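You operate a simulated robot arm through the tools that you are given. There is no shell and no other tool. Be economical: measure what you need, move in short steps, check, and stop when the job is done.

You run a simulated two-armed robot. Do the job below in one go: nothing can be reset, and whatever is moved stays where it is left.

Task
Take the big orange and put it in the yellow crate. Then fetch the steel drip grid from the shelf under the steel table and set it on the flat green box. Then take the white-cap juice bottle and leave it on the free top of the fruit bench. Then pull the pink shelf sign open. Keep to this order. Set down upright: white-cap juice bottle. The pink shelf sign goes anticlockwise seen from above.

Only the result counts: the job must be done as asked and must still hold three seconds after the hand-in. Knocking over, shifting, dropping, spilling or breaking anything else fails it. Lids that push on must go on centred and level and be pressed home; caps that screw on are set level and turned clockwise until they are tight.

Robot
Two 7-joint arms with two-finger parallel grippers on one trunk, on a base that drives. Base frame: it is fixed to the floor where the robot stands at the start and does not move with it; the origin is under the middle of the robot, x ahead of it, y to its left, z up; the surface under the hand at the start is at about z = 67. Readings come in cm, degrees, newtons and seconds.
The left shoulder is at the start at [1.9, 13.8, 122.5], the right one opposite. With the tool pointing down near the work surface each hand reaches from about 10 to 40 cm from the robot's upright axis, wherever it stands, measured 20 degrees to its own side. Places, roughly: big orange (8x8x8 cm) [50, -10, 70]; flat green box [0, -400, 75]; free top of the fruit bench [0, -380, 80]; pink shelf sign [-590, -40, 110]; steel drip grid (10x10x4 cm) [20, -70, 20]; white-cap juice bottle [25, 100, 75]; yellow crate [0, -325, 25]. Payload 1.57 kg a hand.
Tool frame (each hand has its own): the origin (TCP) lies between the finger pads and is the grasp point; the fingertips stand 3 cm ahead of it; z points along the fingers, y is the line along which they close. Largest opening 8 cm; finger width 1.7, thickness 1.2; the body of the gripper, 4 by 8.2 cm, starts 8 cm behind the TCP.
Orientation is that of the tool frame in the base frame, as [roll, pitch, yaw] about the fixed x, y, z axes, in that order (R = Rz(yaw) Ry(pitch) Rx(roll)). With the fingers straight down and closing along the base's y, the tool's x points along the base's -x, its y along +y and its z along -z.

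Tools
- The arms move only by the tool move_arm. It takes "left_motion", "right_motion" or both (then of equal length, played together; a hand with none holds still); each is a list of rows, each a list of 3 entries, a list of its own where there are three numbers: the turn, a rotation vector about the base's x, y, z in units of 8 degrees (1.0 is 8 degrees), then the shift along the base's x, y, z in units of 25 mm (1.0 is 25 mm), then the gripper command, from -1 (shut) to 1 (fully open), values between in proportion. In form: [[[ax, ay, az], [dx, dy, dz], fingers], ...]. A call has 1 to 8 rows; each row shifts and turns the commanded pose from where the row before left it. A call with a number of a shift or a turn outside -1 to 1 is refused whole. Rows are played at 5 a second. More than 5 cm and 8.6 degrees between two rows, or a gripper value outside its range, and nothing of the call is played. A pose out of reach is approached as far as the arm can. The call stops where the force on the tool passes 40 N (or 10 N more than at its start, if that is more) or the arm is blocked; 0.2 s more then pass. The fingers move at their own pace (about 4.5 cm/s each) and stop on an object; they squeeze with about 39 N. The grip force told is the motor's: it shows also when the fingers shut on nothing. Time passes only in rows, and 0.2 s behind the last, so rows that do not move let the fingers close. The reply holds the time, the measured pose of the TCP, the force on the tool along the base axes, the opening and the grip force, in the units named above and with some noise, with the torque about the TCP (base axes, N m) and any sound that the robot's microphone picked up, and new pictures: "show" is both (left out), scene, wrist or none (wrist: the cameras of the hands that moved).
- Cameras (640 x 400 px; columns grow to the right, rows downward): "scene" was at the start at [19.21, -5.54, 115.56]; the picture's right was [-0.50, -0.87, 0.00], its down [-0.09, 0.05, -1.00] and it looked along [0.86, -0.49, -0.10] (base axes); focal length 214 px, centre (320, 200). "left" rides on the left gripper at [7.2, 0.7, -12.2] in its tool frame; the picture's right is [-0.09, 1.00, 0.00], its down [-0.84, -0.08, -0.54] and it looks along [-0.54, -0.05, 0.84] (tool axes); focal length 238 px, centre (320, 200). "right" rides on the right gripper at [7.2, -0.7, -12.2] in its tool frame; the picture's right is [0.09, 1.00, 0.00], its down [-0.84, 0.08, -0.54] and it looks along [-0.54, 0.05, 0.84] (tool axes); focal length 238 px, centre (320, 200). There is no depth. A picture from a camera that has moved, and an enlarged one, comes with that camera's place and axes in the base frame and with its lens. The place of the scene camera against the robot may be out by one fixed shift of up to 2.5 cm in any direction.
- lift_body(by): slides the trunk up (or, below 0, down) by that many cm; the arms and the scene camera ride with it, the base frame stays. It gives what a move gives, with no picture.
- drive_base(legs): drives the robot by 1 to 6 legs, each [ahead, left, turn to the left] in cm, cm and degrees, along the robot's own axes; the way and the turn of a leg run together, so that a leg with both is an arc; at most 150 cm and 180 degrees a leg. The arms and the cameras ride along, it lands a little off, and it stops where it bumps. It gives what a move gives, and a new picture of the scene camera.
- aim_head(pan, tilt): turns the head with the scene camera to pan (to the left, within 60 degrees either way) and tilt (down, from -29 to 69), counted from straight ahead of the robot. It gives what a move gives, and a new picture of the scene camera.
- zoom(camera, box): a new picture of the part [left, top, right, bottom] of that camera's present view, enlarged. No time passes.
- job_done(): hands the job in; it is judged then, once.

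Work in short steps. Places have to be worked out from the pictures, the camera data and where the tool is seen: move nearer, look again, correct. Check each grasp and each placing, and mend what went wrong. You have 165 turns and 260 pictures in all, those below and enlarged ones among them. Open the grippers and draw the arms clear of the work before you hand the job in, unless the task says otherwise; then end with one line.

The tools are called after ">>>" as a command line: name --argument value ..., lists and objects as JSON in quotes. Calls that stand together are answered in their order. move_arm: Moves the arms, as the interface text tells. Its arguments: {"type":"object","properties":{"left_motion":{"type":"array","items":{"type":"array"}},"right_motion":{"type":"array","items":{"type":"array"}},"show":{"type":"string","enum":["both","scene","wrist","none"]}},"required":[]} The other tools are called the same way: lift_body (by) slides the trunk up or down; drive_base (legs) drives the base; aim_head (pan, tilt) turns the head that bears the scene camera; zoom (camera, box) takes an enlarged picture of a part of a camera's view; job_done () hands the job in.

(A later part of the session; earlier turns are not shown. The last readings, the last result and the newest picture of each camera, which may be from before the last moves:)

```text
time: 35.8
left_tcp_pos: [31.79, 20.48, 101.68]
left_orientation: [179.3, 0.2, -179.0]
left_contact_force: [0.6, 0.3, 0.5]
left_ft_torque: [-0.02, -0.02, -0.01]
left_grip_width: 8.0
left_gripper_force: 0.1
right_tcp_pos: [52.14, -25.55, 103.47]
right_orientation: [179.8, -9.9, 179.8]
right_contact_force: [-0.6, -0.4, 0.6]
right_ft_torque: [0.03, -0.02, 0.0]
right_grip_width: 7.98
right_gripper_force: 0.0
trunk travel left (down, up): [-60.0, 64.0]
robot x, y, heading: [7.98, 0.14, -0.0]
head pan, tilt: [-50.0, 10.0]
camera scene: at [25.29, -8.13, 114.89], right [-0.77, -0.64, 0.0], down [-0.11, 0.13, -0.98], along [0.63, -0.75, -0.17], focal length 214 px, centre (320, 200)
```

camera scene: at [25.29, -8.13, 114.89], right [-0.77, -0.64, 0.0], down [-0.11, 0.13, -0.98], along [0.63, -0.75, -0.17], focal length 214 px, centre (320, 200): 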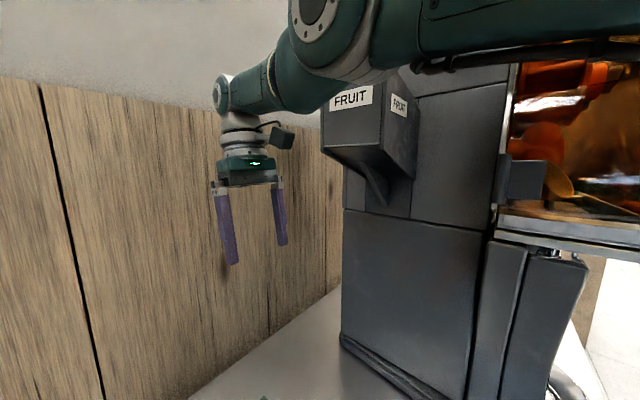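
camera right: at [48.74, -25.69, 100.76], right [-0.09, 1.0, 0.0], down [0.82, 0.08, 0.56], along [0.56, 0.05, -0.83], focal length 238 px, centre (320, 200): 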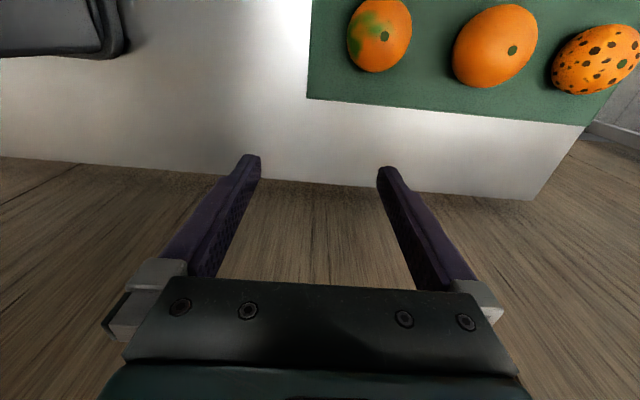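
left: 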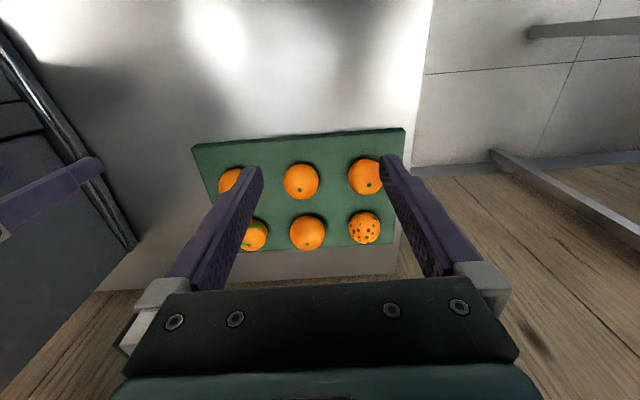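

The arm now floats above the FRUIT chute. I level the hand and pull it back.

>>> move_arm --right_motion '[[[0, -0.6, 0], [-0.5, 0, 0], 1], [[0, -0.6, 0], [-1, 0, 0], 1], [[0, 0, 0], [-1, 0, 0], 1], [[0, 0, 0], [-1, 0, 0], 1], [[0, 0, 0], [-1, 0, 0], 1], [[0, 0, 0], [0, 0, 0], 1]]' --show "scene"

```text
time: 37.2
left_tcp_pos: [31.93, 20.55, 101.65]
left_orientation: [179.3, 0.3, -179.1]
left_contact_force: [-0.5, 0.5, -0.5]
left_ft_torque: [0.0, -0.03, 0.01]
left_grip_width: 7.99
left_gripper_force: 0.1
right_tcp_pos: [54.7, -27.25, 103.05]
right_orientation: [179.9, -1.7, -179.5]
right_contact_force: [-0.5, -0.1, -0.2]
right_ft_torque: [-0.02, 0.0, 0.03]
right_grip_width: 8.0
right_gripper_force: 0.0
right hand out of reach, approached as far as the arm can: row 1, 2, 3, 4, 5
trunk travel left (down, up): [-60.0, 64.0]
robot x, y, heading: [7.73, -0.07, 0.1]
head pan, tilt: [-50.0, 10.0]
camera scene: at [25.29, -8.13, 114.88], right [-0.77, -0.64, 0.0], down [-0.11, 0.13, -0.98], along [0.63, -0.75, -0.17], focal length 214 px, centre (320, 200)
```

scene: 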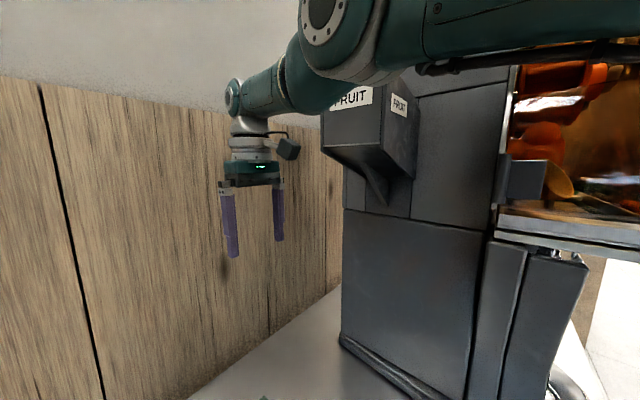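

Space is too tight here to reconfigure the arm, so I back off 50 cm, where I can bend it freely.

>>> drive_base --legs '[[-50, 0, 0]]'

>>> move_arm --right_motion '[[[0, 0, 0], [-0.3, -1, 0], 1], [[0, 0, 0], [-0.3, -1, 0], 1], [[0, 0, 0], [-0.4, -1, 0], 1], [[0, 0, 0], [-0.5, -1, 0], 1], [[0, 0, 0], [-0.6, -1, 0], 1], [[0, 0, 0], [-0.8, -1, 0], 1], [[0, 0, 0], [-1, -1, 0], 1], [[0, 0, 0], [-1, -1, 0], 1]]' --show "scene"

```text
time: 40.1
left_tcp_pos: [-17.05, 20.64, 101.67]
left_orientation: [179.3, 0.2, -179.0]
left_contact_force: [-0.6, 1.1, -0.3]
left_ft_torque: [0.01, 0.01, -0.04]
left_grip_width: 8.0
left_gripper_force: 0.1
right_tcp_pos: [5.94, -27.57, 103.11]
right_orientation: [179.8, -1.7, -179.9]
right_contact_force: [0.7, -0.3, 0.6]
right_ft_torque: [0.01, -0.01, -0.01]
right_grip_width: 8.01
right_gripper_force: 0.0
trunk travel left (down, up): [-60.0, 64.0]
robot x, y, heading: [-41.1, 0.01, 0.1]
head pan, tilt: [-50.0, 10.0]
camera scene: at [-23.56, -8.17, 114.88], right [-0.77, -0.64, 0.0], down [-0.11, 0.13, -0.98], along [0.63, -0.75, -0.17], focal length 214 px, centre (320, 200)
```

scene: 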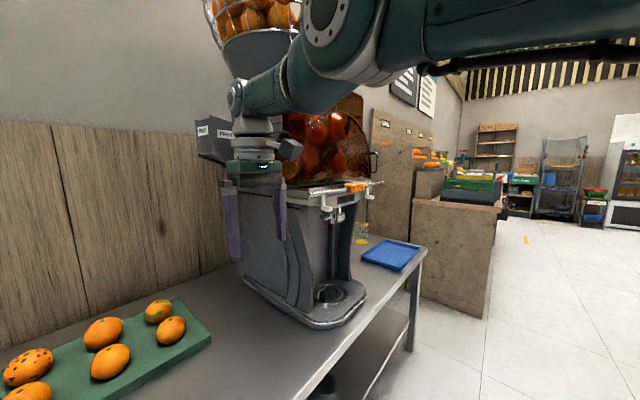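

```text
time: 41.9
left_tcp_pos: [-16.93, 20.48, 101.68]
left_orientation: [179.2, 0.2, -179.0]
left_contact_force: [0.0, -0.4, 0.5]
left_ft_torque: [0.02, 0.01, -0.01]
left_grip_width: 8.04
left_gripper_force: 0.1
right_tcp_pos: [-4.09, -49.15, 103.05]
right_orientation: [179.8, -1.9, 180.0]
right_contact_force: [-0.4, 0.0, -0.7]
right_ft_torque: [0.01, 0.01, -0.02]
right_grip_width: 7.99
right_gripper_force: 0.0
right hand out of reach, approached as far as the arm can: row 3, 5, 6, 7, 8
trunk travel left (down, up): [-60.0, 64.0]
robot x, y, heading: [-40.92, 0.0, 0.0]
head pan, tilt: [-50.0, 10.0]
camera scene: at [-23.57, -8.18, 114.88], right [-0.77, -0.64, 0.0], down [-0.11, 0.13, -0.98], along [0.63, -0.75, -0.17], focal length 214 px, centre (320, 200)
```

scene: 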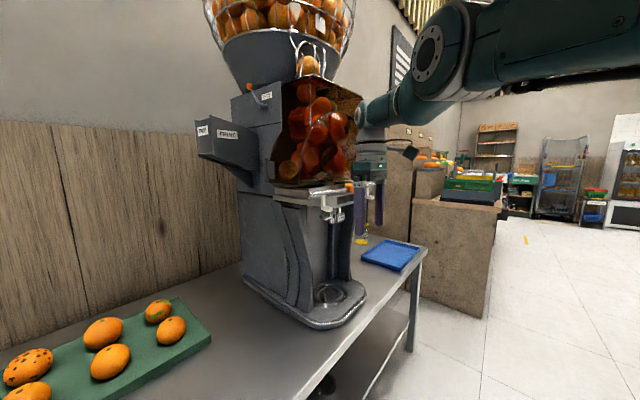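

I keep sweeping the hand round to the side and then pull it inward to bend the elbow.

>>> move_arm --right_motion '[[[0, 0, 0], [-1, 0, 0], 1], [[0, 0, 0], [-1, 0, 0], 1], [[0, 0, 0], [-1, 0, 0], 1], [[0, 0, 0], [-1, 0, 0], 1], [[0, 0, 0], [-1, 0, 0], 1], [[0, 0, 0], [-1, 0.5, 0], 1], [[0, 0, 0], [-1, 0.5, 0], 1], [[0, 0, 0], [-1, 0.5, 0], 1]]' --show "scene"

```text
time: 43.7
left_tcp_pos: [-16.91, 20.48, 101.76]
left_orientation: [179.3, 0.2, -179.1]
left_contact_force: [-0.6, 0.9, -0.2]
left_ft_torque: [-0.04, -0.01, -0.02]
left_grip_width: 8.02
left_gripper_force: 0.1
right_tcp_pos: [-13.24, -57.34, 103.61]
right_orientation: [179.8, -2.6, -179.5]
right_contact_force: [-0.4, -0.8, 0.7]
right_ft_torque: [0.02, 0.0, -0.01]
right_grip_width: 8.0
right_gripper_force: 0.0
right hand out of reach, approached as far as the arm can: row 1, 2, 3, 4, 5, 6, 7, 8
trunk travel left (down, up): [-60.0, 64.0]
robot x, y, heading: [-41.04, -0.1, 0.1]
head pan, tilt: [-50.0, 10.0]
camera scene: at [-23.57, -8.17, 114.88], right [-0.77, -0.64, 0.0], down [-0.11, 0.13, -0.98], along [0.63, -0.75, -0.17], focal length 214 px, centre (320, 200)
```

scene: 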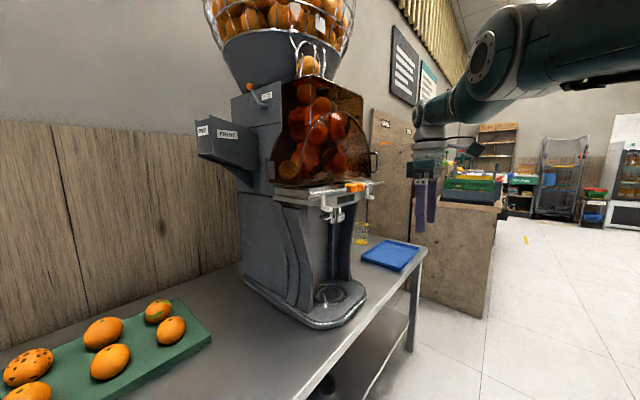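

Elbow bends downward in the picture, so I try a pure downward move here (free floor beneath), which should fold the elbow.

>>> move_arm --right_motion '[[[0, 0, 0], [0, 0, -1], 1], [[0, 0, 0], [0, 0, -1], 1], [[0, 0, 0], [0, 0, -1], 1], [[0, 0, 0], [0, 0, -1], 1], [[0, 0, 0], [0, 0, -1], 1], [[0, 0, 0], [0, 0, -1], 1], [[0, 0, 0], [0, 0, -1], 1], [[0, 0, 0], [0, 0, -1], 1]]' --show "none"

>>> move_arm --right_motion '[[[0, 0, 0], [-1, 0.5, 0], 1], [[0, 0, 0], [-1, 0.5, 0], 1], [[0, 0, 0], [-1, 0.5, 0], 1]]' --show "scene"

```text
time: 45.5
left_tcp_pos: [-17.06, 20.52, 101.72]
left_orientation: [179.4, 0.2, -179.1]
left_contact_force: [-0.3, -0.5, 0.0]
left_ft_torque: [-0.03, -0.01, -0.02]
left_grip_width: 8.0
left_gripper_force: 0.0
right_tcp_pos: [-15.45, -55.37, 84.46]
right_orientation: [179.7, -1.8, -180.0]
right_contact_force: [0.1, 0.0, -0.6]
right_ft_torque: [0.03, 0.01, 0.0]
right_grip_width: 8.01
right_gripper_force: 0.1
right hand out of reach, approached as far as the arm can: row 4, 6, 7, 8
trunk travel left (down, up): [-60.0, 64.0]
robot x, y, heading: [-41.15, -0.42, 0.0]
head pan, tilt: [-50.0, 10.0]
```

```text
time: 46.3
left_tcp_pos: [-16.96, 20.44, 101.72]
left_orientation: [179.3, 0.2, -179.0]
left_contact_force: [-0.1, -0.6, 0.4]
left_ft_torque: [-0.01, -0.02, 0.01]
left_grip_width: 8.0
left_gripper_force: 0.0
right_tcp_pos: [-19.89, -56.55, 81.97]
right_orientation: [179.6, -1.7, -180.0]
right_contact_force: [0.8, -0.3, -0.1]
right_ft_torque: [0.01, 0.02, -0.02]
right_grip_width: 8.02
right_gripper_force: 0.0
right hand out of reach, approached as far as the arm can: row 1, 2, 3
trunk travel left (down, up): [-60.0, 64.0]
robot x, y, heading: [-40.82, 0.02, 0.2]
head pan, tilt: [-50.0, 10.0]
camera scene: at [-23.57, -8.16, 114.88], right [-0.77, -0.64, 0.0], down [-0.11, 0.13, -0.98], along [0.63, -0.75, -0.17], focal length 214 px, centre (320, 200)
```

scene: 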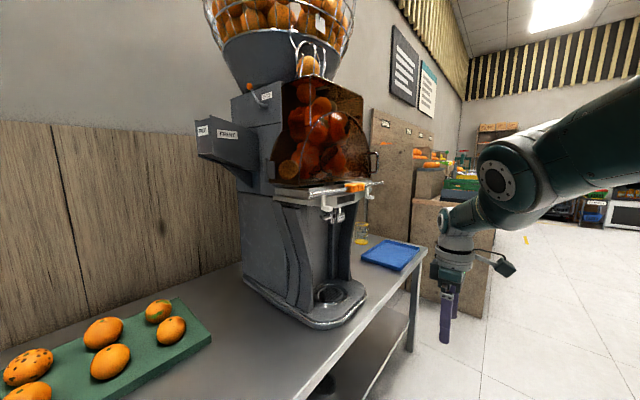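

I probe single directions to see which ones are out of reach.

>>> move_arm --right_motion '[[[0, 0, 0], [0, 0.4, 0], 1], [[0, 0, 0], [0.4, 0, 0], 1], [[0, 0, 0], [0, 0, 0.4], 1], [[0, 0, 0], [0, 0, 0.4], 1], [[0, 0, 1], [0, 0, 0], 1], [[0, 0, -1], [0, 0, 0], 1], [[0, 0, -1], [0, 0, 0], 1]]' --show "none"

```text
time: 47.9
left_tcp_pos: [-16.99, 20.48, 101.73]
left_orientation: [179.4, 0.3, -179.0]
left_contact_force: [0.0, -0.4, 0.3]
left_ft_torque: [0.0, 0.04, -0.03]
left_grip_width: 8.01
left_gripper_force: 0.0
right_tcp_pos: [-18.31, -56.54, 83.43]
right_orientation: [179.9, -1.8, 171.9]
right_contact_force: [-0.3, 0.1, 0.1]
right_ft_torque: [-0.02, 0.01, -0.01]
right_grip_width: 7.99
right_gripper_force: 0.0
right hand out of reach, approached as far as the arm can: row 1, 2, 3, 4
trunk travel left (down, up): [-60.0, 64.0]
robot x, y, heading: [-40.92, -0.12, 0.1]
head pan, tilt: [-50.0, 10.0]
```

Evidence suggests the wrist is at its flex limit; I tilt the fingers inward (toward the robot) while pulling back.

>>> move_arm --right_motion '[[[0.86, 0.5, 0], [-0.3, 0.5, 0], 1], [[0.86, 0.5, 0], [-0.3, 0.5, 0], 1], [[0.86, 0.5, 0], [-0.3, 0.5, 0], 1], [[0.86, 0.5, 0], [-0.3, 0.5, 0], 1], [[0, 0, 0], [-0.5, 0.7, 0], 1], [[0, 0, 0], [-0.5, 0.7, 0], 1], [[0, 0, 0], [-0.5, 0.7, 0], 1]]' --show "scene"

```text
time: 49.5
left_tcp_pos: [-16.97, 20.53, 101.76]
left_orientation: [179.3, 0.2, -178.9]
left_contact_force: [0.9, -0.1, 0.4]
left_ft_torque: [0.02, 0.01, -0.01]
left_grip_width: 8.01
left_gripper_force: 0.0
right_tcp_pos: [-25.64, -47.48, 85.94]
right_orientation: [153.4, -20.6, 177.3]
right_contact_force: [-0.4, 0.6, -0.4]
right_ft_torque: [-0.03, 0.0, -0.01]
right_grip_width: 8.01
right_gripper_force: 0.0
right hand out of reach, approached as far as the arm can: row 1, 2, 3, 4, 5, 6, 7
trunk travel left (down, up): [-60.0, 64.0]
robot x, y, heading: [-40.88, -0.18, 0.1]
head pan, tilt: [-50.0, 10.0]
camera scene: at [-23.56, -8.17, 114.89], right [-0.77, -0.64, 0.0], down [-0.11, 0.13, -0.98], along [0.63, -0.75, -0.17], focal length 214 px, centre (320, 200)
```

scene: 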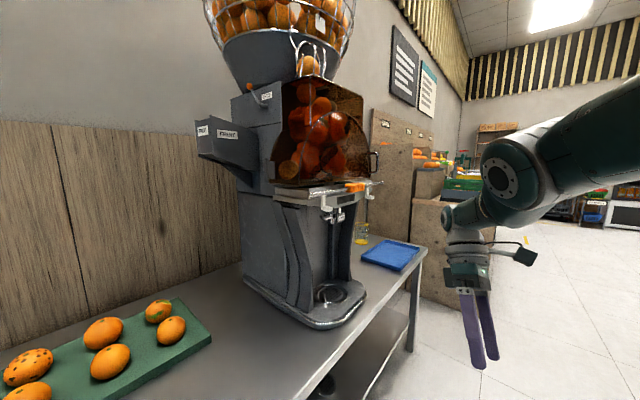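

The links didn't change — the elbow sits at its stretched singularity. I try a curved path: down and strongly inward in small mixed steps.

>>> move_arm --right_motion '[[[0, 0, 0], [-0.3, 0.5, -0.9], 1], [[0, 0, 0], [-0.3, 0.5, -0.9], 1], [[0, 0, 0], [-0.3, 0.5, -0.9], 1], [[0, 0, 0], [-0.3, 0.5, -0.9], 1], [[0, 0, 0], [-0.3, 0.6, -0.9], 1], [[0, 0, 0], [-0.3, 0.7, -0.9], 1], [[0, 0, 0], [-0.3, 0.8, -0.9], 1], [[0, 0, 0], [-0.3, 0.8, -0.9], 1]]' --show "none"

>>> move_arm --right_motion '[[[0, 0, 0], [-0.3, 0.5, 0], 1], [[0, 0, 0], [0, 0.3, 0.8], 1], [[0, 0, 0], [0, 0.3, 0.8], 1], [[0, 0, 0], [0, 0.3, 0.8], 1]]' --show "scene"

```text
time: 51.3
left_tcp_pos: [-16.94, 20.58, 101.69]
left_orientation: [179.3, 0.2, -179.0]
left_contact_force: [0.4, 0.0, 0.6]
left_ft_torque: [0.03, 0.0, 0.01]
left_grip_width: 7.99
left_gripper_force: 0.1
right_tcp_pos: [-32.14, -34.92, 67.98]
right_orientation: [153.5, -20.5, 177.2]
right_contact_force: [-1.0, -0.1, 0.5]
right_ft_torque: [0.0, -0.03, 0.01]
right_grip_width: 8.01
right_gripper_force: 0.0
right hand out of reach, approached as far as the arm can: row 2, 7, 8
trunk travel left (down, up): [-60.0, 64.0]
robot x, y, heading: [-41.06, -0.24, 0.1]
head pan, tilt: [-50.0, 10.0]
```

```text
time: 52.3
left_tcp_pos: [-17.0, 20.52, 101.69]
left_orientation: [179.2, 0.2, -179.0]
left_contact_force: [0.6, -0.2, 0.1]
left_ft_torque: [0.01, 0.01, 0.0]
left_grip_width: 7.99
left_gripper_force: 0.0
right_tcp_pos: [-31.66, -34.69, 68.1]
right_orientation: [153.4, -20.5, 177.1]
right_contact_force: [1.0, -0.1, 0.4]
right_ft_torque: [0.01, 0.01, 0.0]
right_grip_width: 8.01
right_gripper_force: 0.0
right hand out of reach, approached as far as the arm can: row 1, 2, 3, 4
trunk travel left (down, up): [-60.0, 64.0]
robot x, y, heading: [-40.97, -0.05, 0.4]
head pan, tilt: [-50.0, 10.0]
camera scene: at [-23.56, -8.16, 114.88], right [-0.77, -0.64, 0.0], down [-0.11, 0.13, -0.98], along [0.63, -0.75, -0.17], focal length 214 px, centre (320, 200)
```

scene: 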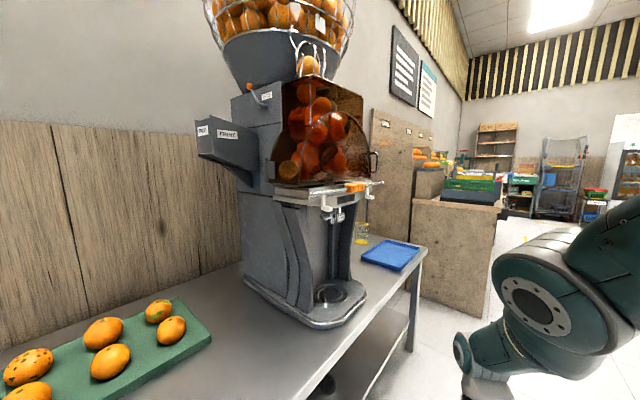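

I suspect the elbow went past its dead centre into the wrong branch. I stretch fully outward first, then fold with a tangential down-inward motion.

>>> move_arm --right_motion '[[[0, 0, 0], [0.25, -0.6, -0.76], 1], [[0, 0, 0], [0.25, -0.6, -0.76], 1], [[0, 0, 0], [-0.29, 0.7, -0.65], 1], [[0, 0, 0], [-0.32, 0.76, -0.57], 1], [[0, 0, 0], [-0.35, 0.85, -0.4], 1], [[0, 0, 0], [-0.35, 0.85, -0.1], 1], [[0, 0, 0], [-0.25, 0.6, 0.76], 1], [[0, 0, 0], [-0.25, 0.6, 0.76], 1]]' --show "scene"

```text
time: 54.1
left_tcp_pos: [-17.01, 20.51, 101.65]
left_orientation: [179.3, 0.1, -179.0]
left_contact_force: [0.0, -0.5, -0.4]
left_ft_torque: [-0.01, 0.03, 0.0]
left_grip_width: 8.01
left_gripper_force: 0.0
right_tcp_pos: [-35.23, -26.58, 62.99]
right_orientation: [153.5, -20.5, 177.2]
right_contact_force: [0.2, -0.3, 0.0]
right_ft_torque: [0.01, -0.03, 0.01]
right_grip_width: 7.99
right_gripper_force: 0.1
right hand out of reach, approached as far as the arm can: row 1, 2, 3, 6, 7, 8
trunk travel left (down, up): [-60.0, 64.0]
robot x, y, heading: [-40.72, 0.32, 0.0]
head pan, tilt: [-50.0, 10.0]
camera scene: at [-23.56, -8.17, 114.88], right [-0.77, -0.64, 0.0], down [-0.11, 0.13, -0.98], along [0.63, -0.75, -0.17], focal length 214 px, centre (320, 200)
```

scene: 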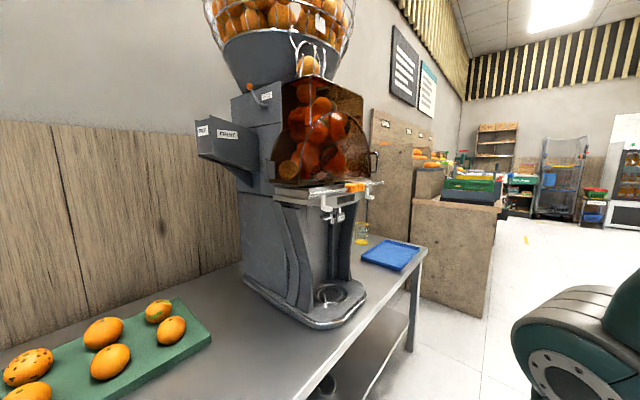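

I look down at the arm to see which way the elbow is bent.

>>> aim_head --pan -60 --tilt 50

```text
time: 55.2
left_tcp_pos: [-17.11, 20.55, 101.73]
left_orientation: [179.2, 0.1, -179.0]
left_contact_force: [0.1, -0.3, -0.1]
left_ft_torque: [0.0, 0.02, -0.02]
left_grip_width: 8.0
left_gripper_force: 0.1
right_tcp_pos: [-35.1, -26.65, 62.92]
right_orientation: [153.5, -20.5, 177.2]
right_contact_force: [0.9, 0.0, 0.8]
right_ft_torque: [0.01, -0.06, 0.01]
right_grip_width: 8.03
right_gripper_force: 0.1
trunk travel left (down, up): [-60.0, 64.0]
robot x, y, heading: [-40.66, -0.12, 0.1]
head pan, tilt: [-60.0, 50.0]
camera scene: at [-25.68, -7.72, 108.7], right [-0.87, -0.5, 0.0], down [-0.38, 0.66, -0.64], along [0.32, -0.56, -0.77], focal length 214 px, centre (320, 200)
```

scene: 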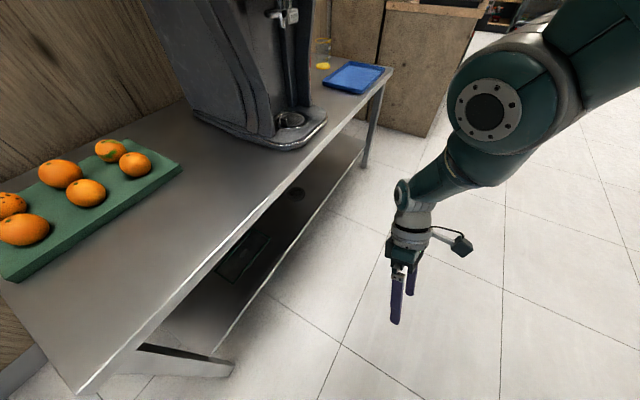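

The picture suggests the elbow folds forward (human-like). I stretch outward, then curl the hand forward and up.

>>> move_arm --right_motion '[[[0, 0, 0], [0.18, -0.44, -0.89], 1], [[0, 0, 0], [0.18, -0.44, -0.89], 1], [[0, 0, 0], [0.9, -0.2, 0.3], 1], [[0, 0, 0], [0.9, -0.2, 0.3], 1], [[0, 0, 0], [0.9, -0.1, 0.5], 1], [[0, 0, 0], [0.8, 0, 0.8], 1], [[0, 0, 0], [0.5, 0, 1], 1], [[0, 0, 0], [0, 0, 1], 1]]' --show "scene"

```text
time: 57.0
left_tcp_pos: [-16.94, 20.55, 101.71]
left_orientation: [179.4, 0.2, -179.0]
left_contact_force: [0.1, 0.2, 0.1]
left_ft_torque: [-0.01, -0.02, -0.05]
left_grip_width: 8.01
left_gripper_force: 0.0
right_tcp_pos: [-25.28, -27.89, 72.59]
right_orientation: [153.4, -20.7, 177.2]
right_contact_force: [-0.1, 0.0, -0.3]
right_ft_torque: [0.01, 0.02, 0.01]
right_grip_width: 7.99
right_gripper_force: 0.2
right hand out of reach, approached as far as the arm can: row 1, 2
trunk travel left (down, up): [-60.0, 64.0]
robot x, y, heading: [-40.88, -0.43, -0.0]
head pan, tilt: [-60.0, 50.0]
camera scene: at [-25.69, -7.72, 108.7], right [-0.87, -0.5, 0.0], down [-0.38, 0.66, -0.64], along [0.32, -0.56, -0.77], focal length 214 px, centre (320, 200)
```

scene: 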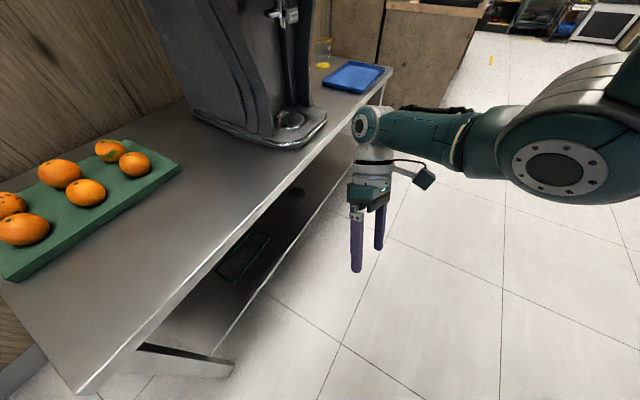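

The elbow is folded properly again. I undo the tilt and raise the hand into a safe pose.

>>> move_arm --right_motion '[[[-0.86, -0.5, 0], [0.3, 0, 1], 1], [[-0.86, -0.5, 0], [0.3, 0, 1], 1], [[-0.86, -0.5, 0], [0.3, 0, 1], 1], [[-0.7, -0.4, 0], [0.3, 0, 1], 1], [[0, 0, 0.3], [0.3, 0, 1], 1], [[0, 0, 0], [0.3, 0, 1], 1]]' --show "none"

```text
time: 58.4
left_tcp_pos: [-16.94, 20.45, 101.71]
left_orientation: [179.3, 0.1, -179.1]
left_contact_force: [0.1, -0.1, 0.0]
left_ft_torque: [0.0, -0.01, 0.03]
left_grip_width: 7.99
left_gripper_force: 0.1
right_tcp_pos: [-20.98, -27.96, 87.56]
right_orientation: [178.7, -2.7, 174.4]
right_contact_force: [0.3, 0.2, -0.8]
right_ft_torque: [0.0, 0.01, -0.04]
right_grip_width: 7.99
right_gripper_force: 0.0
trunk travel left (down, up): [-60.0, 64.0]
robot x, y, heading: [-41.0, -0.16, 0.2]
head pan, tilt: [-60.0, 50.0]
```

Right arm recovered. I now place the hand in front of the robot at about rel [34, -9], then drive back in so little arm motion is needed by the machine.

>>> move_arm --right_motion '[[[0.15, -0.3, 0.7], [0.7, 0.8, 0.2], 1], [[0, 0, 0], [0.7, 0.8, 0.2], 1], [[0, 0, 0], [0.7, 0.8, 0.2], 1], [[0, 0, 0], [0.7, 0.8, 0.2], 1], [[0, 0, 0], [0.7, 0.8, 0.2], 1], [[0, 0, 0], [0.7, 0.8, 0.2], 1], [[0, 0, 0], [0.7, 0.8, 0.2], 1], [[0, 0, 0], [0.7, 0.8, 0.2], 1]]' --show "none"

>>> aim_head --pan 0 --tilt 40

```text
time: 60.2
left_tcp_pos: [-16.92, 20.56, 101.59]
left_orientation: [179.3, 0.1, -179.1]
left_contact_force: [0.5, -0.4, -0.6]
left_ft_torque: [0.0, -0.04, -0.01]
left_grip_width: 7.99
left_gripper_force: 0.1
right_tcp_pos: [-6.86, -11.79, 91.77]
right_orientation: [177.3, -0.3, 179.9]
right_contact_force: [0.0, 0.2, 0.3]
right_ft_torque: [0.03, 0.01, 0.01]
right_grip_width: 8.01
right_gripper_force: 0.1
trunk travel left (down, up): [-60.0, 64.0]
robot x, y, heading: [-40.51, -0.1, -0.0]
head pan, tilt: [-60.0, 50.0]
```

```text
time: 61.5
left_tcp_pos: [-16.99, 20.42, 101.7]
left_orientation: [179.3, 0.3, -179.0]
left_contact_force: [0.0, -0.7, 0.2]
left_ft_torque: [0.01, -0.03, -0.01]
left_grip_width: 8.0
left_gripper_force: 0.1
right_tcp_pos: [-6.87, -11.84, 91.67]
right_orientation: [177.3, -0.3, -179.8]
right_contact_force: [0.8, 0.0, 0.6]
right_ft_torque: [0.02, 0.02, -0.04]
right_grip_width: 8.0
right_gripper_force: 0.0
trunk travel left (down, up): [-60.0, 64.0]
robot x, y, heading: [-40.86, -0.13, 0.0]
head pan, tilt: [0.0, 40.0]
camera scene: at [-21.04, -1.05, 110.11], right [0.0, -1.0, 0.0], down [-0.64, 0.0, -0.77], along [0.77, 0.0, -0.64], focal length 214 px, centre (320, 200)
```

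scene: 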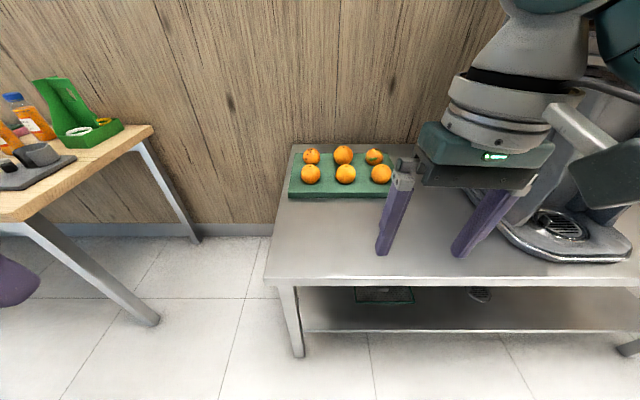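

Clear path. I drive ahead 52 cm so the orange lies at comfortable reach.

>>> drive_base --legs '[[52, 2, 0]]'

>>> move_arm --right_motion '[[[0.34, 0, 0], [0, 0, -0.5], 1], [[0, 0, 0], [0, 0, -0.5], 1], [[0, 0, 0], [0, 0, 0], 1]]' --show "wrist"

```text
time: 64.6
left_tcp_pos: [35.61, 22.81, 101.77]
left_orientation: [179.3, 0.3, -178.8]
left_contact_force: [0.7, 0.0, 0.4]
left_ft_torque: [0.02, 0.0, 0.01]
left_grip_width: 7.98
left_gripper_force: 0.0
right_tcp_pos: [45.81, -9.59, 91.62]
right_orientation: [177.4, -0.3, -179.6]
right_contact_force: [0.6, -0.1, 0.2]
right_ft_torque: [-0.04, 0.04, -0.04]
right_grip_width: 8.03
right_gripper_force: 0.0
trunk travel left (down, up): [-60.0, 64.0]
robot x, y, heading: [11.62, 2.05, 0.5]
head pan, tilt: [0.0, 40.0]
camera scene: at [31.64, 1.17, 110.12], right [0.01, -1.0, 0.0], down [-0.64, 0.0, -0.77], along [0.77, 0.0, -0.64], focal length 214 px, centre (320, 200)
```

scene: 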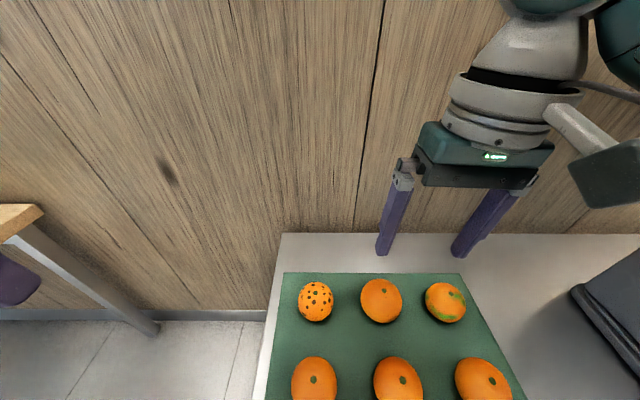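

```text
time: 65.4
left_tcp_pos: [35.61, 22.82, 101.8]
left_orientation: [179.3, 0.2, -178.9]
left_contact_force: [0.3, 0.7, 0.0]
left_ft_torque: [0.0, 0.02, -0.03]
left_grip_width: 7.97
left_gripper_force: 0.2
right_tcp_pos: [45.89, -9.73, 89.31]
right_orientation: [174.7, -0.4, -179.6]
right_contact_force: [0.0, -0.7, 0.5]
right_ft_torque: [-0.04, 0.0, -0.04]
right_grip_width: 7.98
right_gripper_force: 0.0
trunk travel left (down, up): [-60.0, 64.0]
robot x, y, heading: [11.81, 1.89, 0.4]
head pan, tilt: [0.0, 40.0]
camera right: at [38.72, -11.59, 101.51], right [-0.1, 0.99, 0.09], down [0.84, 0.03, 0.54], along [0.53, 0.13, -0.83], focal length 238 px, centre (320, 200)
```

right: 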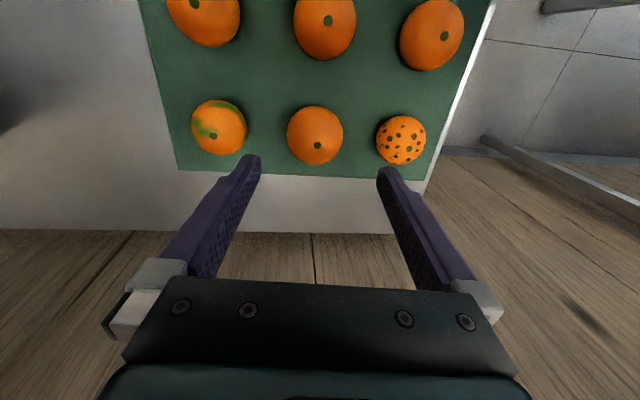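

I correct the roll (wrong sign) and centre over [47.8, -8.5] at z≈83.

>>> move_arm --right_motion '[[[-0.66, 0, 0], [0.38, 0.24, -0.8], 1], [[0, 0, 0], [0.38, 0.24, -0.8], 1], [[0, 0, 0], [0, 0, -0.8], 1], [[0, 0, 0], [0, 0, 0], 1]]' --show "both"

```text
time: 66.4
left_tcp_pos: [35.54, 22.74, 101.84]
left_orientation: [179.3, 0.2, -178.8]
left_contact_force: [-0.5, -0.3, 0.0]
left_ft_torque: [-0.02, -0.05, 0.01]
left_grip_width: 8.0
left_gripper_force: 0.0
right_tcp_pos: [47.72, -8.27, 83.33]
right_orientation: [179.9, -0.3, -179.7]
right_contact_force: [0.2, -0.1, 0.1]
right_ft_torque: [0.01, -0.01, 0.0]
right_grip_width: 7.97
right_gripper_force: 0.0
trunk travel left (down, up): [-60.0, 64.0]
robot x, y, heading: [11.42, 1.8, 0.4]
head pan, tilt: [0.0, 40.0]
camera scene: at [31.63, 1.17, 110.12], right [0.01, -1.0, 0.0], down [-0.64, 0.0, -0.77], along [0.77, 0.0, -0.64], focal length 214 px, centre (320, 200)
camera right: at [40.67, -9.16, 95.65], right [-0.1, 1.0, 0.0], down [0.84, 0.08, 0.54], along [0.53, 0.06, -0.84], focal length 238 px, centre (320, 200)
```

scene: 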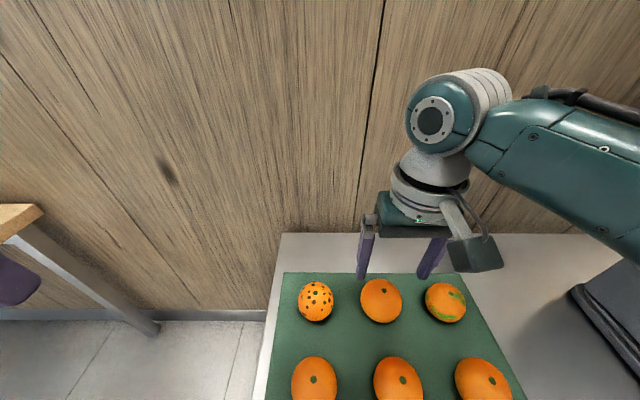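
right: 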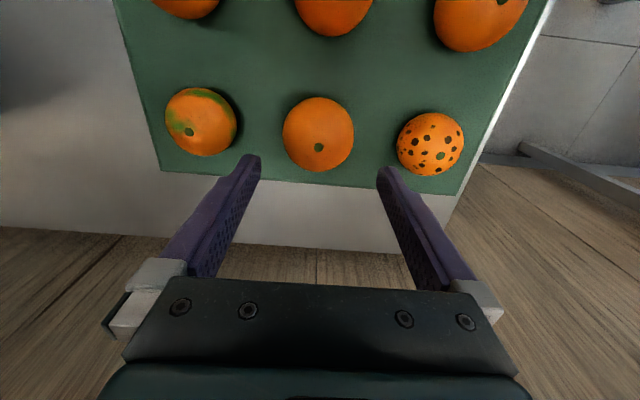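

Aligned within 2 mm. I descend to z≈73 with the fingers fully open.

>>> move_arm --right_motion '[[[0, 0, 0], [0, -0.06, -0.8], 1], [[0, 0, 0], [0, 0, -0.8], 1], [[0, 0, 0], [0, 0, -0.8], 1], [[0, 0, 0], [0, 0, -0.8], 1], [[0, 0, 0], [0, 0, -0.8], 1], [[0, 0, 0], [0, 0, 0], 1]]' --show "both"

```text
time: 67.8
left_tcp_pos: [35.67, 22.76, 101.74]
left_orientation: [179.3, 0.2, -178.8]
left_contact_force: [-0.3, 1.1, 0.0]
left_ft_torque: [-0.01, -0.02, 0.02]
left_grip_width: 7.98
left_gripper_force: 0.2
right_tcp_pos: [47.8, -8.54, 73.19]
right_orientation: [179.9, -0.3, -179.6]
right_contact_force: [0.7, -0.5, 0.2]
right_ft_torque: [0.02, -0.03, -0.02]
right_grip_width: 7.98
right_gripper_force: 0.1
trunk travel left (down, up): [-60.0, 64.0]
robot x, y, heading: [11.31, 2.17, 0.3]
head pan, tilt: [0.0, 40.0]
camera scene: at [31.63, 1.17, 110.12], right [0.01, -1.0, 0.0], down [-0.64, 0.0, -0.77], along [0.77, 0.0, -0.64], focal length 214 px, centre (320, 200)
camera right: at [40.69, -9.31, 85.58], right [-0.1, 1.0, 0.0], down [0.84, 0.08, 0.54], along [0.53, 0.06, -0.84], focal length 238 px, centre (320, 200)
```

scene: 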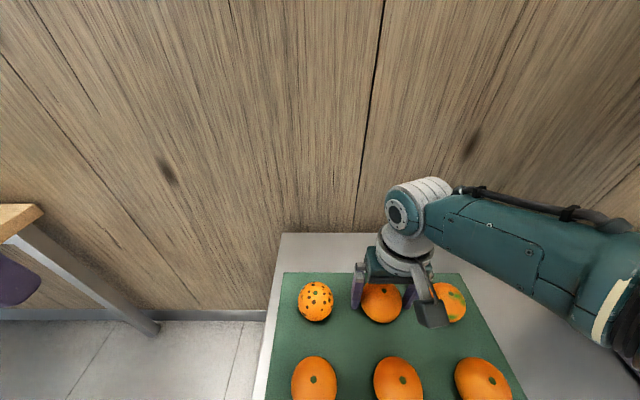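
right: 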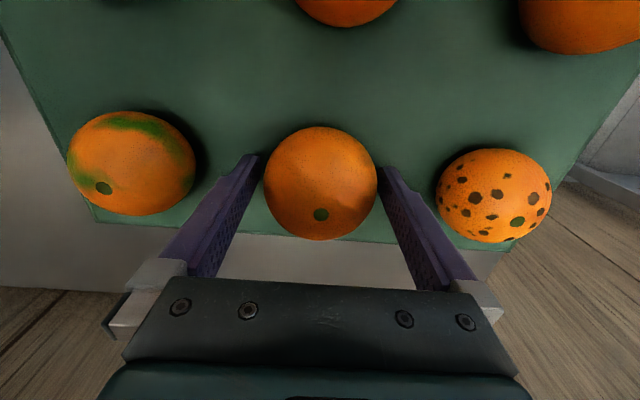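

The orange sits centred between the fingers. I close.

>>> move_arm --right_motion '[[[0, 0, 0], [0, 0, 0], -1], [[0, 0, 0], [0, 0, 0], -1], [[0, 0, 0], [0, 0, 0], -1], [[0, 0, 0], [0, 0, 0], -1], [[0, 0, 0], [0, 0, 0.4], -1], [[0, 0, 0], [0, 0, 0.8], -1], [[0, 0, 0], [0, 0, 0.8], -1]]' --show "wrist"

```text
time: 69.4
left_tcp_pos: [35.58, 22.76, 101.69]
left_orientation: [179.3, 0.1, -178.9]
left_contact_force: [-0.5, 0.5, 0.4]
left_ft_torque: [0.0, 0.01, 0.01]
left_grip_width: 8.03
left_gripper_force: 0.1
right_tcp_pos: [47.7, -8.44, 78.16]
right_orientation: [179.9, -0.4, -179.8]
right_contact_force: [0.9, -0.3, -1.4]
right_ft_torque: [-0.02, -0.01, 0.01]
right_grip_width: 7.08
right_gripper_force: 39.0
trunk travel left (down, up): [-60.0, 64.0]
robot x, y, heading: [11.6, 2.21, 0.4]
head pan, tilt: [0.0, 40.0]
camera right: at [40.61, -9.27, 90.57], right [-0.1, 1.0, 0.0], down [0.84, 0.08, 0.54], along [0.53, 0.05, -0.84], focal length 238 px, centre (320, 200)
```

right: 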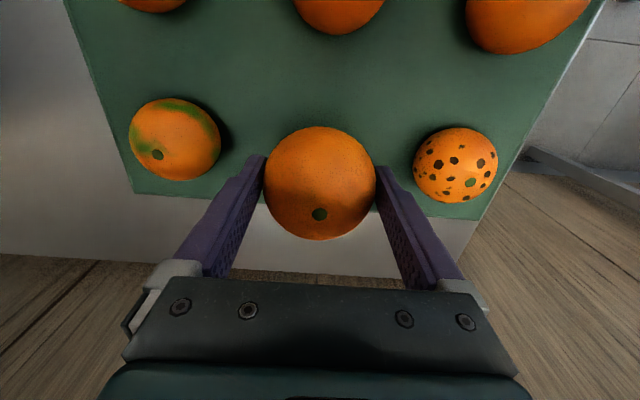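

Gripped firmly (7.1 cm). I lift, back off, and turn to face right, where the crate and fruit bench are.

>>> move_arm --right_motion '[[[0, 0, 0], [-0.2, 0, 1], -1], [[0, 0, 0], [-0.2, 0, 1], -1], [[0, 0, 0], [-0.2, 0, 1], -1], [[0, 0, 0], [-0.2, 0, 1], -1], [[0, 0, 0], [-0.2, 0, 1], -1], [[0, 0, 0], [-0.2, 0, 1], -1]]' --show "none"

>>> drive_base --legs '[[-70, 0, 0], [0, 0, -90]]'

>>> aim_head --pan 0 --tilt 15

```text
time: 70.8
left_tcp_pos: [35.57, 22.77, 101.72]
left_orientation: [179.4, 0.2, -178.8]
left_contact_force: [0.5, 0.1, -0.7]
left_ft_torque: [0.0, -0.02, -0.03]
left_grip_width: 8.0
left_gripper_force: 0.0
right_tcp_pos: [44.72, -8.56, 93.18]
right_orientation: [179.9, -0.3, -179.8]
right_contact_force: [0.1, 0.0, -2.2]
right_ft_torque: [-0.01, -0.01, 0.04]
right_grip_width: 7.1
right_gripper_force: 39.0
trunk travel left (down, up): [-60.0, 64.0]
robot x, y, heading: [12.16, 2.19, 0.3]
head pan, tilt: [0.0, 40.0]
```

```text
time: 78.4
left_tcp_pos: [-37.97, -22.31, 101.75]
left_orientation: [179.3, 0.1, 91.2]
left_contact_force: [0.6, -0.4, 0.0]
left_ft_torque: [0.0, -0.02, 0.01]
left_grip_width: 8.01
left_gripper_force: 0.0
right_tcp_pos: [-68.93, -31.33, 93.15]
right_orientation: [179.8, -0.4, 90.3]
right_contact_force: [0.1, 0.5, -1.8]
right_ft_torque: [-0.02, 0.0, -0.02]
right_grip_width: 7.08
right_gripper_force: 39.1
trunk travel left (down, up): [-60.0, 64.0]
robot x, y, heading: [-58.48, 1.74, -89.8]
head pan, tilt: [0.0, 40.0]
camera scene: at [-57.05, -17.93, 110.11], right [-1.0, -0.01, 0.0], down [0.0, 0.64, -0.77], along [0.0, -0.77, -0.64], focal length 214 px, centre (320, 200)
```

scene: 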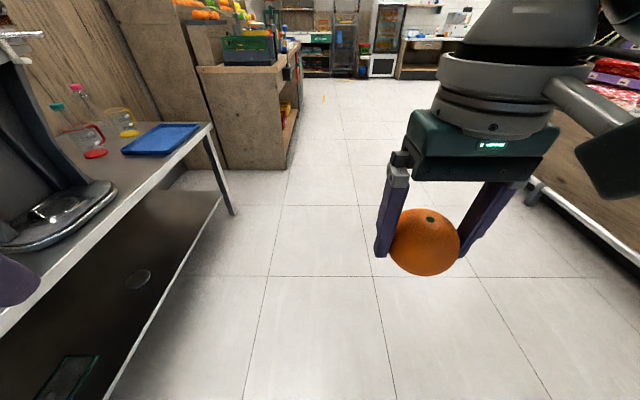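

```text
time: 79.3
left_tcp_pos: [-37.88, -22.34, 101.74]
left_orientation: [179.4, 0.3, 91.2]
left_contact_force: [-0.2, -1.2, -0.8]
left_ft_torque: [0.01, -0.01, -0.02]
left_grip_width: 8.02
left_gripper_force: 0.1
right_tcp_pos: [-69.06, -31.44, 93.11]
right_orientation: [180.0, -0.4, 90.3]
right_contact_force: [0.3, -1.0, -1.8]
right_ft_torque: [-0.01, -0.05, -0.01]
right_grip_width: 7.06
right_gripper_force: 39.2
trunk travel left (down, up): [-60.0, 64.0]
robot x, y, heading: [-58.52, 1.53, -89.6]
head pan, tilt: [0.0, 15.0]
camera scene: at [-57.04, -18.77, 114.06], right [-1.0, -0.01, 0.0], down [0.0, 0.26, -0.97], along [0.01, -0.97, -0.26], focal length 214 px, centre (320, 200)
```

scene: 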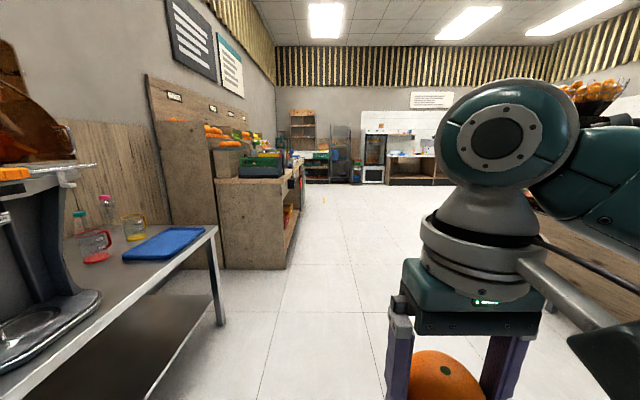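

The bench's front face lies near x≈-26 from y≈-194 on. I drive along the aisle to y≈-300 and turn to face it.

>>> drive_base --legs '[[150, -25, 0], [150, 0, 0], [0, 0, 90]]'

>>> aim_head --pan 0 --tilt 35

```text
refused: leg 1 is longer than a leg can be; nothing moved
```

```text
time: 80.2
left_tcp_pos: [-37.94, -22.3, 101.66]
left_orientation: [179.3, 0.2, 91.2]
left_contact_force: [0.0, -0.4, -0.9]
left_ft_torque: [0.01, 0.0, 0.03]
left_grip_width: 8.0
left_gripper_force: 0.0
right_tcp_pos: [-69.03, -31.44, 93.12]
right_orientation: [179.9, -0.3, 90.3]
right_contact_force: [-0.5, -0.3, -1.9]
right_ft_torque: [-0.02, 0.0, 0.02]
right_grip_width: 7.06
right_gripper_force: 39.2
trunk travel left (down, up): [-60.0, 64.0]
robot x, y, heading: [-58.59, 1.6, -89.4]
head pan, tilt: [0.0, 35.0]
camera scene: at [-57.04, -18.24, 110.88], right [-1.0, -0.01, 0.0], down [0.0, 0.57, -0.82], along [0.0, -0.82, -0.57], focal length 214 px, centre (320, 200)
```

scene: 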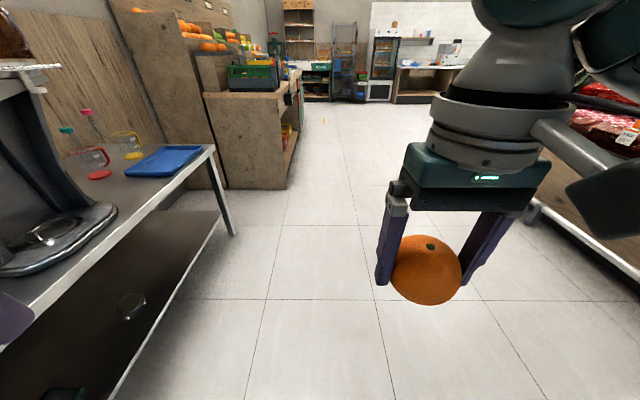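

A leg may be at most 150 cm in total length; I split it.

>>> drive_base --legs '[[145, -25, 0], [145, 0, 0], [0, 0, 90]]'

```text
time: 98.2
left_tcp_pos: [-58.44, -271.78, 101.77]
left_orientation: [179.4, 0.2, -179.5]
left_contact_force: [0.8, 0.1, -0.8]
left_ft_torque: [0.04, 0.02, 0.0]
left_grip_width: 8.0
left_gripper_force: 0.1
right_tcp_pos: [-49.75, -303.11, 93.1]
right_orientation: [179.8, -0.4, 179.6]
right_contact_force: [-0.1, -0.8, -1.5]
right_ft_torque: [-0.03, -0.01, -0.02]
right_grip_width: 7.07
right_gripper_force: 39.2
trunk travel left (down, up): [-60.0, 64.0]
robot x, y, heading: [-82.57, -292.29, -0.4]
head pan, tilt: [0.0, 35.0]
camera scene: at [-62.37, -293.35, 110.87], right [-0.01, -1.0, 0.0], down [-0.57, 0.0, -0.82], along [0.82, -0.01, -0.57], focal length 214 px, centre (320, 200)
```

scene: 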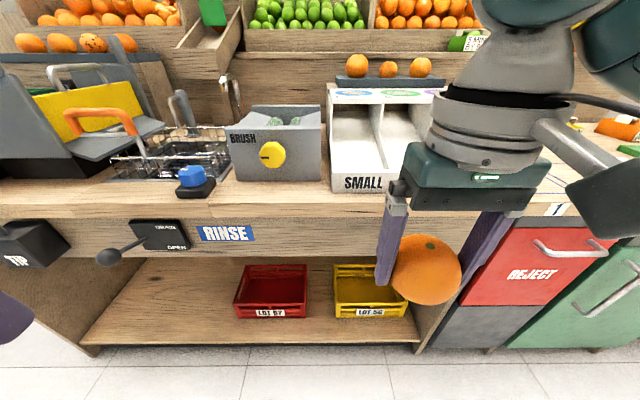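

The yellow crate (LOT 56) stands on the low bench shelf, about x -15..4, y≈-316, rim z≈25, under a counter whose front is at x≈-24. I lower the trunk here in the open and shift right.

>>> lift_body --by -52

>>> drive_base --legs '[[0, -13, 0]]'

>>> move_arm --right_motion '[[[0, -0.95, 0], [0.3, 0, 0], -1], [[0, -0.95, 0], [0.3, 0, 0], -1], [[0, -0.95, 0], [0.3, 0, 0], -1], [[0, -0.95, 0], [0.3, 0, 0], -1], [[0, -0.95, 0], [0, 0, 0], -1], [[0, -0.9, 0], [0, 0, 0], -1]]' --left_motion '[[[0, 0, 0], [-0.5, 0, 0], 1], [[0, 0, 0], [-0.5, 0, 0], 1], [[0, 0, 0], [-0.5, 0, 0], 1], [[0, 0, 0], [-0.5, 0, 0], 1], [[0, 0, 0], [-0.5, 0, 0], 1], [[0, 0, 0], [-0.5, 0, 0], 1]]' --show "both"

```text
refused: -52 is not a number from -40 to 40
```

```text
time: 99.5
left_tcp_pos: [-58.58, -284.85, 101.69]
left_orientation: [179.4, 0.2, -179.6]
left_contact_force: [-0.1, 0.0, -0.6]
left_ft_torque: [0.01, 0.02, -0.01]
left_grip_width: 7.99
left_gripper_force: 0.1
right_tcp_pos: [-49.89, -316.11, 92.94]
right_orientation: [179.9, -0.3, 179.5]
right_contact_force: [0.0, -0.3, -2.1]
right_ft_torque: [-0.03, 0.0, -0.01]
right_grip_width: 7.05
right_gripper_force: 39.0
trunk travel left (down, up): [-60.0, 64.0]
robot x, y, heading: [-82.8, -305.56, -0.2]
head pan, tilt: [0.0, 35.0]
camera scene: at [-62.47, -306.37, 110.87], right [-0.01, -1.0, 0.0], down [-0.57, 0.0, -0.82], along [0.82, -0.01, -0.57], focal length 214 px, centre (320, 200)
```

scene: 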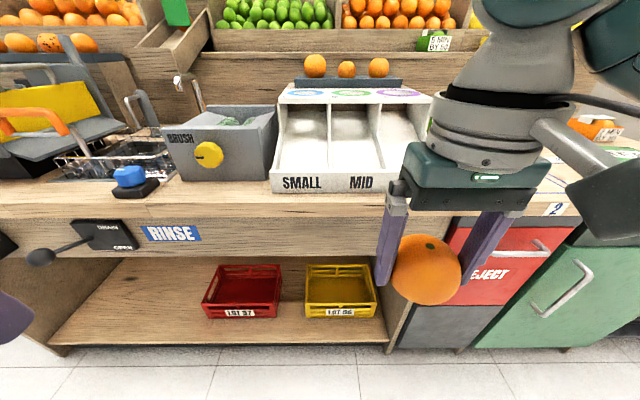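

```text
time: 100.9
left_tcp_pos: [-61.08, -284.8, 101.68]
left_orientation: [179.3, 0.2, -179.6]
left_contact_force: [0.1, 0.2, -0.5]
left_ft_torque: [0.0, 0.02, -0.01]
left_grip_width: 7.99
left_gripper_force: 0.0
left hand out of reach, approached as far as the arm can: row 3, 4, 5, 6
right_tcp_pos: [-46.72, -316.08, 93.09]
right_orientation: [179.3, 45.0, 179.5]
right_contact_force: [0.4, -0.8, -1.9]
right_ft_torque: [0.02, 0.03, 0.03]
right_grip_width: 7.09
right_gripper_force: 39.1
trunk travel left (down, up): [-60.0, 64.0]
robot x, y, heading: [-82.66, -305.09, -0.5]
head pan, tilt: [0.0, 35.0]
camera scene: at [-62.48, -306.35, 110.87], right [-0.01, -1.0, 0.0], down [-0.57, 0.0, -0.82], along [0.82, -0.01, -0.57], focal length 214 px, centre (320, 200)
camera right: at [-60.53, -316.78, 96.79], right [-0.06, 1.0, -0.06], down [0.21, 0.07, 0.98], along [0.98, 0.05, -0.21], focal length 238 px, centre (320, 200)
camera left: at [-68.24, -284.23, 113.87], right [0.08, 1.0, 0.01], down [0.84, -0.08, 0.54], along [0.54, -0.04, -0.84], focal length 238 px, centre (320, 200)
```

scene: 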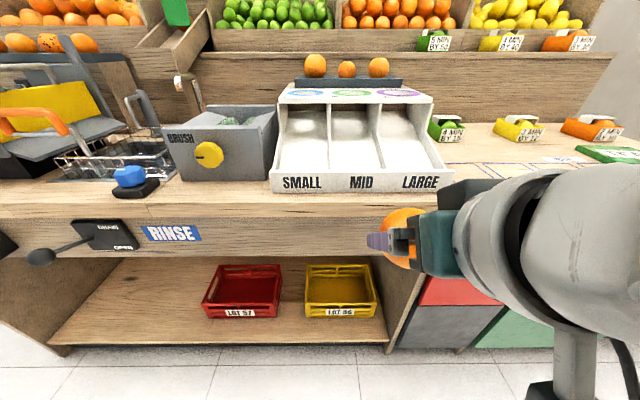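
right: 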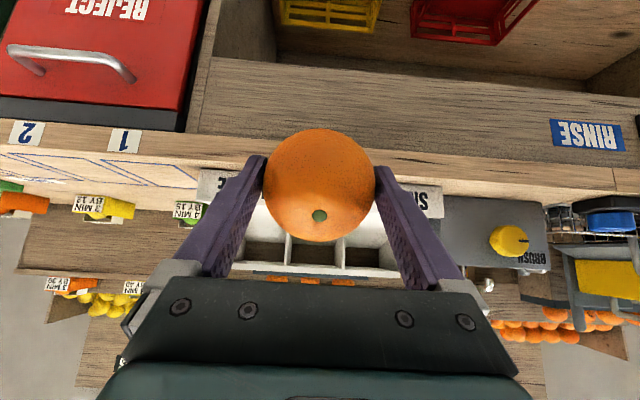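
left: 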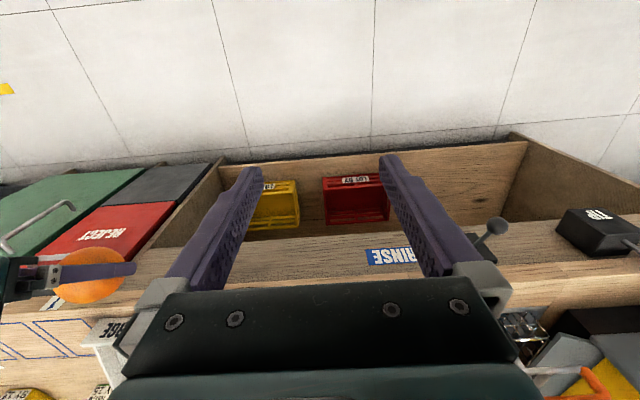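

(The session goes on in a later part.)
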